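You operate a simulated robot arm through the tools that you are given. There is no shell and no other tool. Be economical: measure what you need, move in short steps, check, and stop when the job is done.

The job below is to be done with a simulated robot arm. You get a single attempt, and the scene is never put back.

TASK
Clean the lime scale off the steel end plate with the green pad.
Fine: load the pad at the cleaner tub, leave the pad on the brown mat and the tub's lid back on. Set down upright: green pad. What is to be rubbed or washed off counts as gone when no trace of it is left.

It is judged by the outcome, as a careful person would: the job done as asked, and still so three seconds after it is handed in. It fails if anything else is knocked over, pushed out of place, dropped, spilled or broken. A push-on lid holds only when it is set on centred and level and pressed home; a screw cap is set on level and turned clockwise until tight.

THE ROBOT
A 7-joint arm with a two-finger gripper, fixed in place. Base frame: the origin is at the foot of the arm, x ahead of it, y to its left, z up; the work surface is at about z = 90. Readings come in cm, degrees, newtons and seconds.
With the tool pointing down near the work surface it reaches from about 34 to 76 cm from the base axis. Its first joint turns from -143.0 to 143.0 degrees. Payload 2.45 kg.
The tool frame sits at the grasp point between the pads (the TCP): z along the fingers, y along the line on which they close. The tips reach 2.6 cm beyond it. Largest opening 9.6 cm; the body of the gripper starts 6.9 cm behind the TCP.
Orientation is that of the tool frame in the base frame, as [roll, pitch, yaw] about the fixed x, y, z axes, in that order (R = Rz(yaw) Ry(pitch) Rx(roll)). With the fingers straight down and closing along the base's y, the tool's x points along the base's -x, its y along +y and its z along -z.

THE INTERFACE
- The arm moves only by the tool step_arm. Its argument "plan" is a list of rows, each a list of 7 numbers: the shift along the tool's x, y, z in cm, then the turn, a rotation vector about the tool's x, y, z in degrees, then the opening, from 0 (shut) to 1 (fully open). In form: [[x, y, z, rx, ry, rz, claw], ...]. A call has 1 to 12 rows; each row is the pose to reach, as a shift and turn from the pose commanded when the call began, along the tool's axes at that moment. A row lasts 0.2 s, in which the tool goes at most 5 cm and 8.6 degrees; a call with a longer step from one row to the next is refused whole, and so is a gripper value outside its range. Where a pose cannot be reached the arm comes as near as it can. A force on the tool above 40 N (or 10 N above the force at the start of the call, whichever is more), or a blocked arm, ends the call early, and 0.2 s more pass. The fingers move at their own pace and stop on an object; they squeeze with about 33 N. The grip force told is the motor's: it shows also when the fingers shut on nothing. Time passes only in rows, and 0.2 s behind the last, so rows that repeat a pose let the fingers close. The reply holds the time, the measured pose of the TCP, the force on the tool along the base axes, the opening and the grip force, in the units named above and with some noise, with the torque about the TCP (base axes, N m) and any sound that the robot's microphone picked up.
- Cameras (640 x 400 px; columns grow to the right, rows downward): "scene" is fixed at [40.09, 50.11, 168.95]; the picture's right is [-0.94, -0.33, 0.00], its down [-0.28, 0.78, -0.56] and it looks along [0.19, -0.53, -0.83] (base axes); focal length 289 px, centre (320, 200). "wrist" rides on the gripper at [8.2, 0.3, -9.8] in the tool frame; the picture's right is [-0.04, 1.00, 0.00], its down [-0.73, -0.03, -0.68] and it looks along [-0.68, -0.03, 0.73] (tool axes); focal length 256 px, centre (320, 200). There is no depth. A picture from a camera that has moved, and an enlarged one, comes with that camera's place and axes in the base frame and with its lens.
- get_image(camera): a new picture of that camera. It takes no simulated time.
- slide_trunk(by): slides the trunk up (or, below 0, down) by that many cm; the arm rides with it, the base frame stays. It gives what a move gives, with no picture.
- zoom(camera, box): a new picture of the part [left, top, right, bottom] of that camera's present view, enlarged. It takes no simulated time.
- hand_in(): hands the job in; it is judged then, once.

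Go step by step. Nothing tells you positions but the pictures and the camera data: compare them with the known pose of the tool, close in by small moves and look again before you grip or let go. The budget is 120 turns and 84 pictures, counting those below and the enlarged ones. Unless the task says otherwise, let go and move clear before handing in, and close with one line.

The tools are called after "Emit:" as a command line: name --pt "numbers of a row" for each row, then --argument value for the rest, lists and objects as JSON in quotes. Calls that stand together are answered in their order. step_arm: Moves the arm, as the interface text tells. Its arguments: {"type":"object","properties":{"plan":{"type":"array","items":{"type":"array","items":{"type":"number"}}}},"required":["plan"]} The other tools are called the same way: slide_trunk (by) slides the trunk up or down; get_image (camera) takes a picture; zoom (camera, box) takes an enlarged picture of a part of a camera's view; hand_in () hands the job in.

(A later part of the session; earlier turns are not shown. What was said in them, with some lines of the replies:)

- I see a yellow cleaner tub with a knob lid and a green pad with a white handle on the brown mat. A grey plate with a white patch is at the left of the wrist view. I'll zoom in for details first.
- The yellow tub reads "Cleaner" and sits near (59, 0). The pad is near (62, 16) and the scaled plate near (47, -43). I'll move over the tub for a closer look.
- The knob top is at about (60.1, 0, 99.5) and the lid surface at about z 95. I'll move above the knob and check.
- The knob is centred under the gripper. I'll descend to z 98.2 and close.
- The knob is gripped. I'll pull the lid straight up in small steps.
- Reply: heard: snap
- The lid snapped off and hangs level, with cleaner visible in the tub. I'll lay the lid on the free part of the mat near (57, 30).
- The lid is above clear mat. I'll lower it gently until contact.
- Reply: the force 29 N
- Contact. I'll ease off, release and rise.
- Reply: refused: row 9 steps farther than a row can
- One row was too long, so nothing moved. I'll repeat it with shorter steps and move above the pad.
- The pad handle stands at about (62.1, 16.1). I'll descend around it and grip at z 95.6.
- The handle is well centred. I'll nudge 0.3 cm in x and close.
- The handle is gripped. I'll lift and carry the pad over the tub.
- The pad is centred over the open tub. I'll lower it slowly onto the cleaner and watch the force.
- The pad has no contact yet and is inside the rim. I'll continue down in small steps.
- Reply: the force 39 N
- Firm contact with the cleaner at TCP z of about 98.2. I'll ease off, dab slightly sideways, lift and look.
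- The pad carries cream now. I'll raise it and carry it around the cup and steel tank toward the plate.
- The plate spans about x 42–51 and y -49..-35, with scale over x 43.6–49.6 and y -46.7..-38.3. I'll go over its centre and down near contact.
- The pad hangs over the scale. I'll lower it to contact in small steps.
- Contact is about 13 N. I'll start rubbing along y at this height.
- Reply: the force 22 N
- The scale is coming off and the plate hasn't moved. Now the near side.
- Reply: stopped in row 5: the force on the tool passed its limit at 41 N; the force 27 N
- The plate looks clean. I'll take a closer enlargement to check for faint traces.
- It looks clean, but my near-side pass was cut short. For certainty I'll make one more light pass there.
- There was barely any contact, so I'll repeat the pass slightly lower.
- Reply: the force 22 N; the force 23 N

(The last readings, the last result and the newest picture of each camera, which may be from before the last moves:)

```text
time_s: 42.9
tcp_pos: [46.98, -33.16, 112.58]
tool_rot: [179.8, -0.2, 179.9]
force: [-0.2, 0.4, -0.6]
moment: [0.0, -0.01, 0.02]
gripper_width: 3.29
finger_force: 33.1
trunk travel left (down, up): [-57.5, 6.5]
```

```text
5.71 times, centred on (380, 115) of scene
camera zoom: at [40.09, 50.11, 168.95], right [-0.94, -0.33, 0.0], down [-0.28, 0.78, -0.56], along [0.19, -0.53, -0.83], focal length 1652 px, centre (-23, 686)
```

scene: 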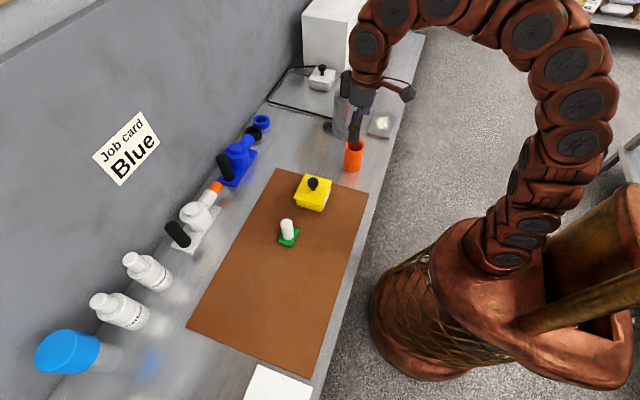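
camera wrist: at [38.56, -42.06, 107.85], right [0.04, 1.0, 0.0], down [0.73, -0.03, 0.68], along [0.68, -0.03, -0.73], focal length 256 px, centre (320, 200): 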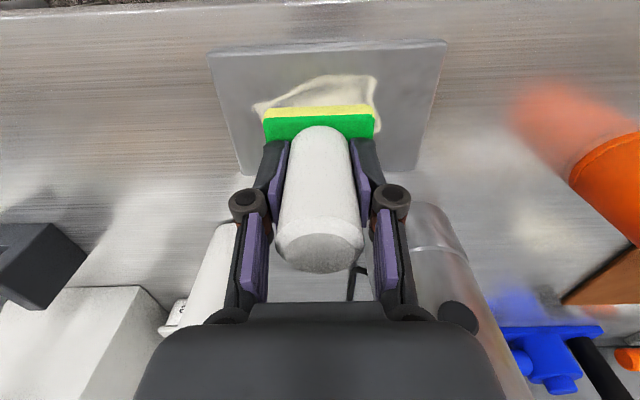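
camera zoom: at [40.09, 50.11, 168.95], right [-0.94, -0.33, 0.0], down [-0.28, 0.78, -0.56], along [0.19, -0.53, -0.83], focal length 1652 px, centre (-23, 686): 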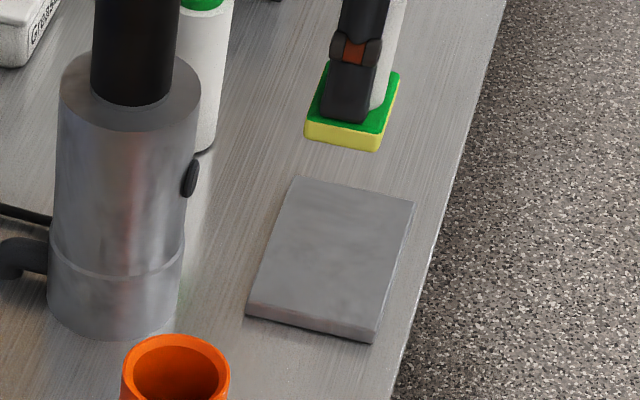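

The plate is clean and unmoved. I'll carry the pad back over the mat to its old place near (62, 16).

Emit:
step_arm --pt "0 4.5 0 0 0 0 0" --pt "0 9 0 0 0 0 0" --pt "0 13 0 0 0 0 0" --pt "-2 17 0 0 0 0 0" --pt "-5 20.5 0 0 0 0 0" --pt "-8 24 0 0 0 0 0" --pt "-11 27.5 0 0 0 0 0" --pt "-14 31 0 0 0 0 0" --pt "-15 35.5 0 0 0 0 0" --pt "-15.2 40 0 0 0 0 0" --pt "-15.2 44.5 0 0 0 0 0" --pt "-15.2 49 0 0 0 0 0"

Emit:
step_arm --pt "0 0 4.5 0 0 0 0" --pt "0 0 9 0 0 0 0" --pt "0 0 13 0 0 0 0" --pt "0 0 15.5 0 0 0 0" --pt "0 0 15.5 0 0 0 0"

Emit:
get_image --camera "wrist"

Emit:
zoom --camera "scene" --box '[220, 150, 360, 290]'

```text
time_s: 45.5
tcp_pos: [62.04, 15.93, 112.61]
tool_rot: [179.9, 0.0, -179.9]
force: [0.3, -0.3, -0.5]
moment: [0.01, 0.01, -0.02]
gripper_width: 3.26
finger_force: 32.8
trunk travel left (down, up): [-57.5, 6.5]
```

```text
time_s: 46.6
tcp_pos: [62.07, 15.96, 96.96]
tool_rot: [179.9, -0.2, 179.9]
force: [-0.2, 0.0, -0.1]
moment: [0.04, 0.01, 0.01]
gripper_width: 3.3
finger_force: 32.6
trunk travel left (down, up): [-57.5, 6.5]
```

```text
48 pictures are left
camera wrist: at [53.96, 16.34, 106.87], right [0.04, 1.0, 0.0], down [0.74, -0.03, 0.68], along [0.68, -0.03, -0.74], focal length 256 px, centre (320, 200)
```

wrist: 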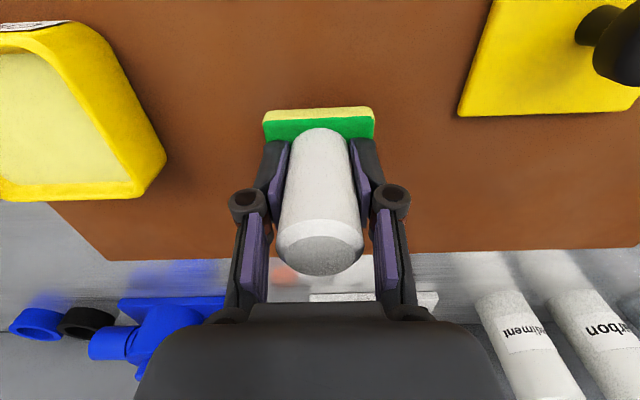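

```text
2.86 times, centred on (290, 220) of scene
camera zoom: at [40.09, 50.11, 168.95], right [-0.94, -0.33, 0.0], down [-0.28, 0.78, -0.56], along [0.19, -0.53, -0.83], focal length 826 px, centre (406, 143)
```

zoom: 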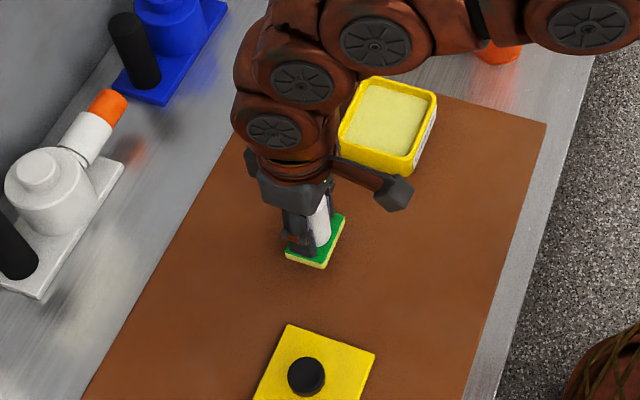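

Now I'll lower the pad to the mat, with contact expected near z 94.5.

Emit:
step_arm --pt "0 0 1 0 0 0 0" --pt "0 0 1.8 0 0 0 0" --pt "0 0 2.1 0 0 0 0" --pt "0 0 2.1 0 0 0 0"

```text
time_s: 47.6
tcp_pos: [62.0, 15.92, 95.0]
tool_rot: [179.9, -0.2, -179.9]
force: [0.2, 0.2, 1.7]
moment: [-0.09, -0.03, 0.0]
gripper_width: 3.28
finger_force: 33.4
trunk travel left (down, up): [-57.5, 6.5]
```

Emit:
step_arm --pt "0 0 0.2 0 0 0 0" --pt "0 0 0.2 0 0 0 0"

```text
time_s: 48.2
tcp_pos: [62.03, 15.91, 95.14]
tool_rot: [179.8, 0.0, -180.0]
force: [0.1, 0.7, 25.1]
moment: [-0.1, 0.09, -0.03]
gripper_width: 3.25
finger_force: 32.5
trunk travel left (down, up): [-57.5, 6.5]
```

The pad is on the mat. I'll release, rise and move above the lid.

Emit:
step_arm --pt "0 0 -0.15 0 0 0 0" --pt "0 0 -0.15 0 0 0 0.5" --pt "0 0 -0.15 0 0 0 1" --pt "0 0 -0.15 0 0 0 1" --pt "0 0 -0.15 0 0 0 1" --pt "0 0 -0.15 0 0 0 1" --pt "0 0 -4 0 0 0 1" --pt "0 0 -8.5 0 0 0 1" --pt "0 0 -13 0 0 0 1" --pt "1.5 4 -13 0 0 0 1" --pt "3 8.5 -13 0 0 0 1" --pt "5 13 -13 0 0 0 1"

Emit:
get_image --camera "wrist"

Emit:
zoom --camera "scene" --box '[220, 170, 360, 310]'

```text
time_s: 50.9
tcp_pos: [57.2, 29.05, 107.89]
tool_rot: [179.9, -0.1, -179.9]
force: [0.2, -0.4, -0.7]
moment: [0.03, 0.03, -0.03]
gripper_width: 9.61
finger_force: 0.0
trunk travel left (down, up): [-57.5, 6.5]
```

```text
46 pictures are left
camera wrist: at [49.18, 29.38, 117.74], right [0.04, 1.0, 0.0], down [0.74, -0.03, 0.68], along [0.68, -0.03, -0.74], focal length 256 px, centre (320, 200)
```

wrist: 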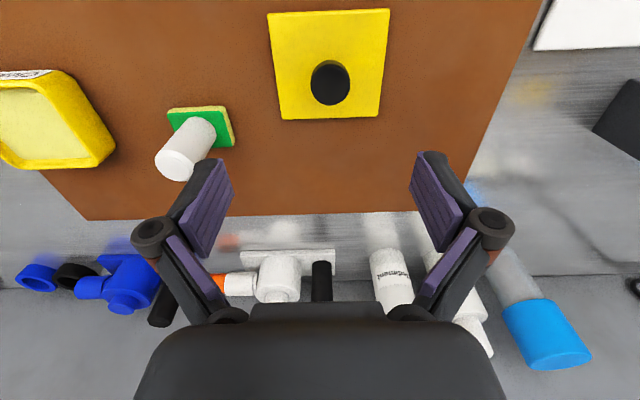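

```text
2.86 times, centred on (290, 240) of scene
camera zoom: at [40.09, 50.11, 168.95], right [-0.94, -0.33, 0.0], down [-0.28, 0.78, -0.56], along [0.19, -0.53, -0.83], focal length 826 px, centre (406, 86)
```

zoom: 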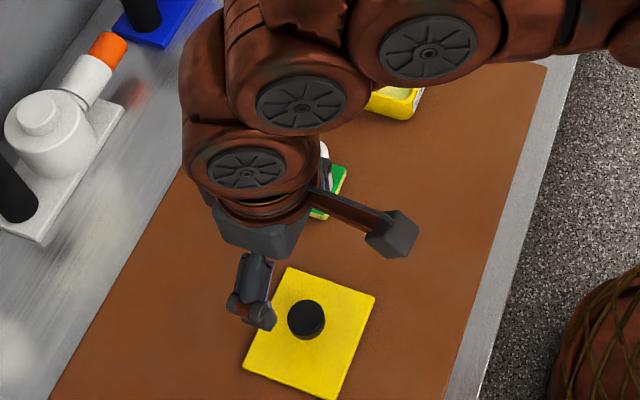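

The lid lies undisturbed with its knob at (56.9, 29.9). I'll descend and grip it at the same height as before.

Emit:
step_arm --pt "0.3 0.9 4.5 0 0 0 1" --pt "0.3 0.9 9 0 0 0 1" --pt "0.3 0.9 11.5 0 0 0 1" --pt "0.3 0.9 13.1 0 0 0 1" --pt "0.3 0.9 13.1 0 0 0 1"

Emit:
get_image --camera "wrist"

```text
time_s: 52.0
tcp_pos: [56.8, 29.94, 94.7]
tool_rot: [179.7, -0.1, -179.9]
force: [1.0, 0.3, 0.5]
moment: [0.0, 0.02, 0.01]
gripper_width: 9.59
finger_force: 0.1
trunk travel left (down, up): [-57.5, 6.5]
```

```text
44 pictures are left
camera wrist: at [48.74, 30.25, 104.56], right [0.04, 1.0, 0.0], down [0.73, -0.03, 0.68], along [0.68, -0.03, -0.74], focal length 256 px, centre (320, 200)
```

wrist: 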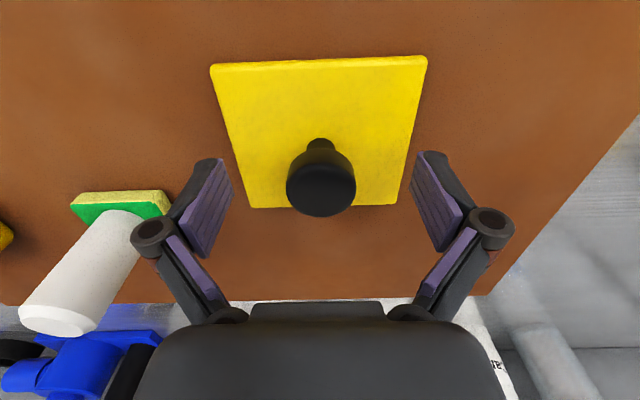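

Aligned. I'll close, lift and carry the lid above the pad to the tub.

Emit:
step_arm --pt "0 0 0 0 0 0 0.4" --pt "0 0 0 0 0 0 0" --pt "0 0 0 0 0 0 0" --pt "0 0 0 0 0 0 0" --pt "0 0 0 0 0 0 0" --pt "0 0 -2 0.2 0 0 0" --pt "0 0 -6 0.2 0 0 0" --pt "0 0 -10 0.2 0 0 0" --pt "0 0 -14 0.2 0 0 0" --pt "0 0 -14 0.2 0 0 0"

Emit:
step_arm --pt "-0.5 -4.4 0 0 0 0 0" --pt "-1 -8.8 0 0 0 0 0" --pt "-1.5 -13.2 0 0 0 0 0" --pt "-2 -17.6 0 0 0 0 0" --pt "-2.5 -22 0 0 0 0 0" --pt "-3 -26.4 0 0 0 0 0" --pt "-3.4 -29.9 0 0 0 0 0" --pt "-3.4 -29.9 4 0 0 0 0" --pt "-3.4 -29.9 4 0 0 0 0"

Emit:
get_image --camera "wrist"

Emit:
zoom --camera "scene" --box '[250, 110, 390, 250]'

```text
time_s: 54.2
tcp_pos: [56.92, 29.82, 108.82]
tool_rot: [-180.0, -0.1, -179.9]
force: [0.5, 0.2, -0.5]
moment: [-0.04, 0.02, -0.02]
gripper_width: 3.1
finger_force: 33.3
trunk travel left (down, up): [-57.5, 6.5]
```

```text
time_s: 56.2
tcp_pos: [60.25, -0.28, 104.8]
tool_rot: [-179.9, -0.3, -180.0]
force: [0.0, -0.1, -0.8]
moment: [0.0, 0.0, 0.01]
gripper_width: 3.08
finger_force: 33.1
trunk travel left (down, up): [-57.5, 6.5]
```

```text
43 pictures are left
camera wrist: at [52.11, 0.19, 114.64], right [0.04, 1.0, 0.0], down [0.74, -0.03, 0.68], along [0.68, -0.03, -0.74], focal length 256 px, centre (320, 200)
```

wrist: 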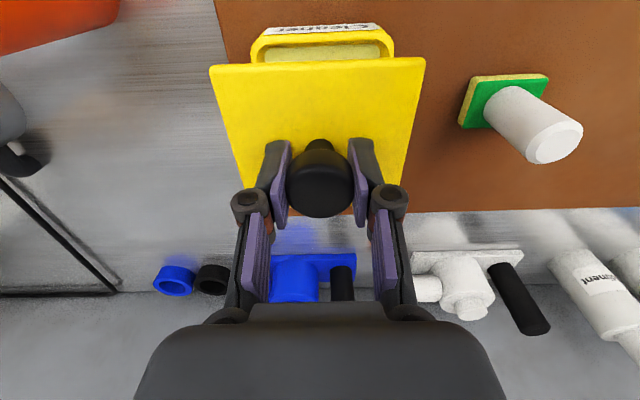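

```text
2.86 times, centred on (320, 180) of scene
camera zoom: at [40.09, 50.11, 168.95], right [-0.94, -0.33, 0.0], down [-0.28, 0.78, -0.56], along [0.19, -0.53, -0.83], focal length 826 px, centre (320, 257)
```

zoom: 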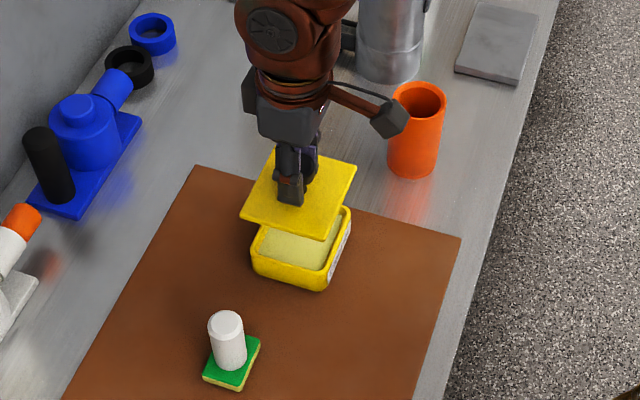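

I'm slightly off in y, about 0.3 cm. I'll correct that and lower the lid to just above its seat.

Emit:
step_arm --pt "0.1 0.33 0 0.1 0.2 0 0" --pt "0.1 0.33 2 0.1 0.2 0 0" --pt "0.1 0.33 4 0.1 0.2 0 0" --pt "0.1 0.33 5 0.1 0.2 0 0" --pt "0.1 0.33 5 0.1 0.2 0 0"

Emit:
get_image --camera "wrist"

Emit:
zoom --camera "scene" --box '[270, 140, 360, 230]'

```text
time_s: 57.5
tcp_pos: [60.11, 0.19, 99.68]
tool_rot: [-179.9, -0.3, 180.0]
force: [-0.2, -0.4, -0.7]
moment: [0.01, 0.02, -0.02]
gripper_width: 3.11
finger_force: 33.3
trunk travel left (down, up): [-57.5, 6.5]
```

```text
41 pictures are left
camera wrist: at [51.95, 0.59, 109.61], right [0.04, 1.0, 0.0], down [0.74, -0.03, 0.67], along [0.67, -0.03, -0.74], focal length 256 px, centre (320, 200)
```

wrist: 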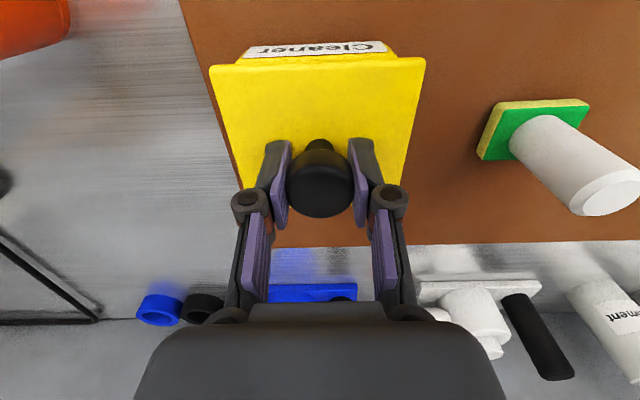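

```text
4.44 times, centred on (315, 185) of scene
camera zoom: at [40.09, 50.11, 168.95], right [-0.94, -0.33, 0.0], down [-0.28, 0.78, -0.56], along [0.19, -0.53, -0.83], focal length 1285 px, centre (342, 267)
```

zoom: 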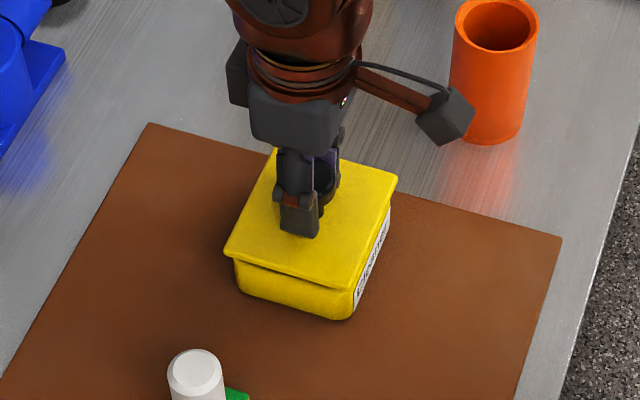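

Well aligned. I'll level slightly and lower onto the seat in small steps.

Emit:
step_arm --pt "0 -0.08 0.5 0 -0.3 0 0" --pt "0 -0.08 0.9 0 -0.3 0 0" --pt "0 -0.08 1.1 0 -0.3 0 0" --pt "0 -0.08 1.1 0 -0.3 0 0"

```text
time_s: 58.5
tcp_pos: [60.07, 0.08, 98.79]
tool_rot: [-179.8, 0.2, 179.9]
force: [4.6, -4.6, 20.0]
moment: [-0.04, 0.17, 0.03]
gripper_width: 3.12
finger_force: 33.2
trunk travel left (down, up): [-57.5, 6.5]
heard: snap
```

I heard a snap. I'll press a little further to make sure it's home.

Emit:
step_arm --pt "0 0 0.1 0 0 0 0" --pt "0 0 0.15 0 0 0 0" --pt "0 0 0.15 0 0 0 0"

Emit:
zoom --camera "scene" --box '[270, 140, 360, 230]'

```text
time_s: 59.2
tcp_pos: [59.99, 0.01, 98.53]
tool_rot: [-179.7, 0.1, -179.9]
force: [9.1, -5.3, 27.7]
moment: [-0.07, -0.1, 0.02]
gripper_width: 3.12
finger_force: 33.0
trunk travel left (down, up): [-57.5, 6.5]
```

```text
4.44 times, centred on (315, 185) of scene
camera zoom: at [40.09, 50.11, 168.95], right [-0.94, -0.33, 0.0], down [-0.28, 0.78, -0.56], along [0.19, -0.53, -0.83], focal length 1285 px, centre (342, 267)
```

zoom: 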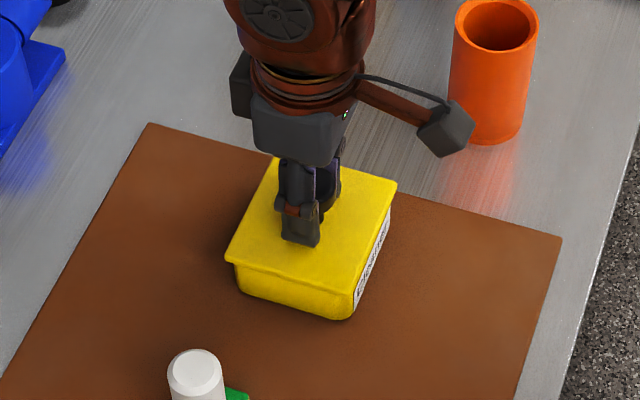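

The lid is seated flush. I'll relieve the side load, release and rise.

Emit:
step_arm --pt "-0.1 -0.05 -0.15 0 0 0 0" --pt "-0.1 -0.05 -0.15 0 0 0 0.5" --pt "-0.1 -0.05 -0.15 0 0 0 1" --pt "-0.1 -0.05 -0.15 0 0 0 1" --pt "-0.1 -0.05 -0.15 0 0 0 1" --pt "-0.1 -0.05 -4 0 0 0 1" --pt "-0.1 -0.05 -8.5 0 0 0 1" --pt "-0.1 -0.05 -13 0 0 0 1" --pt "3 -0.05 -16 0 0 0 1" --pt "7 -0.05 -18 0 0 0 1" --pt "7 -0.05 -18 0 0 0 1"

Emit:
get_image --camera "wrist"

Emit:
zoom --camera "scene" --box '[240, 140, 370, 270]'

Emit:
get_image --camera "scene"

```text
time_s: 61.6
tcp_pos: [53.01, 0.14, 116.55]
tool_rot: [-179.7, 0.0, 180.0]
force: [0.3, 0.2, 0.4]
moment: [-0.01, -0.03, 0.03]
gripper_width: 9.6
finger_force: 0.0
trunk travel left (down, up): [-57.5, 6.5]
```

```text
38 pictures are left
camera wrist: at [44.89, 0.56, 126.32], right [0.04, 1.0, 0.0], down [0.73, -0.03, 0.68], along [0.68, -0.03, -0.73], focal length 256 px, centre (320, 200)
```

wrist: 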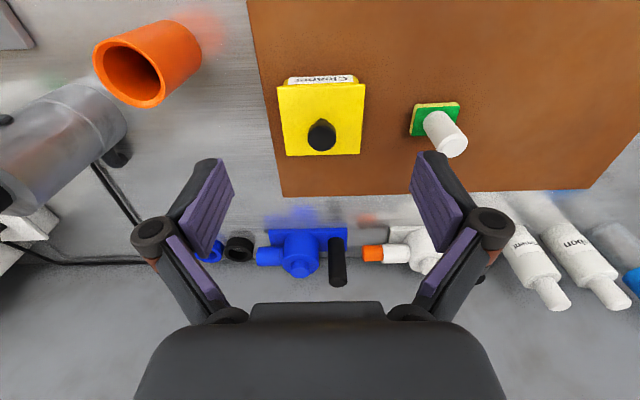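

```text
3.08 times, centred on (305, 205) of scene
camera zoom: at [40.09, 50.11, 168.95], right [-0.94, -0.33, 0.0], down [-0.28, 0.78, -0.56], along [0.19, -0.53, -0.83], focal length 890 px, centre (366, 185)
```

zoom: 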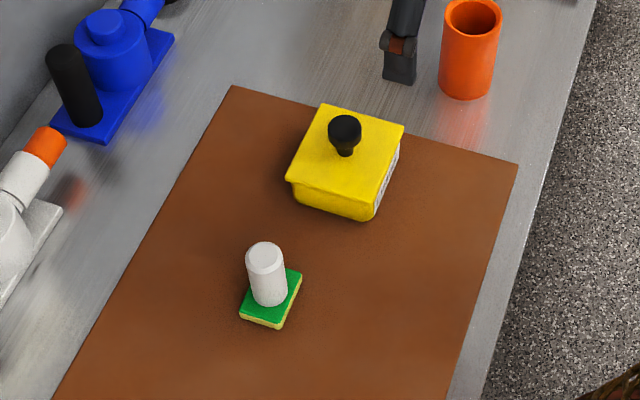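

```text
36 pictures are left
```

scene: 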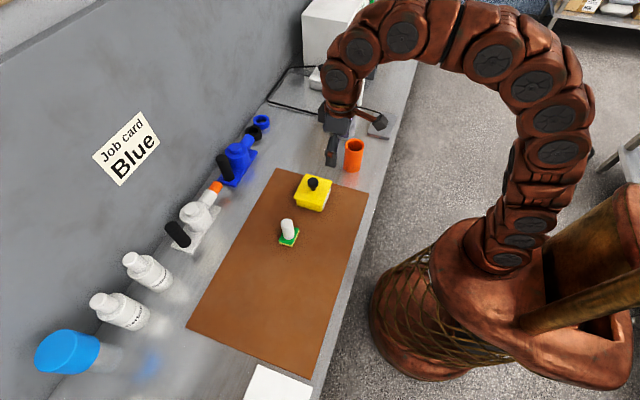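

The lid is flush and centred on the tub, the pad stands upright on the mat, the plate is clean and nothing else has moved. I'll hand it in.

Emit:
hand_in

```text
The job is handed in.
```

The lime scale is off the steel end plate with no visible trace left. The green pad is upright on the brown mat, and the cleaner tub's lid is snapped back on.
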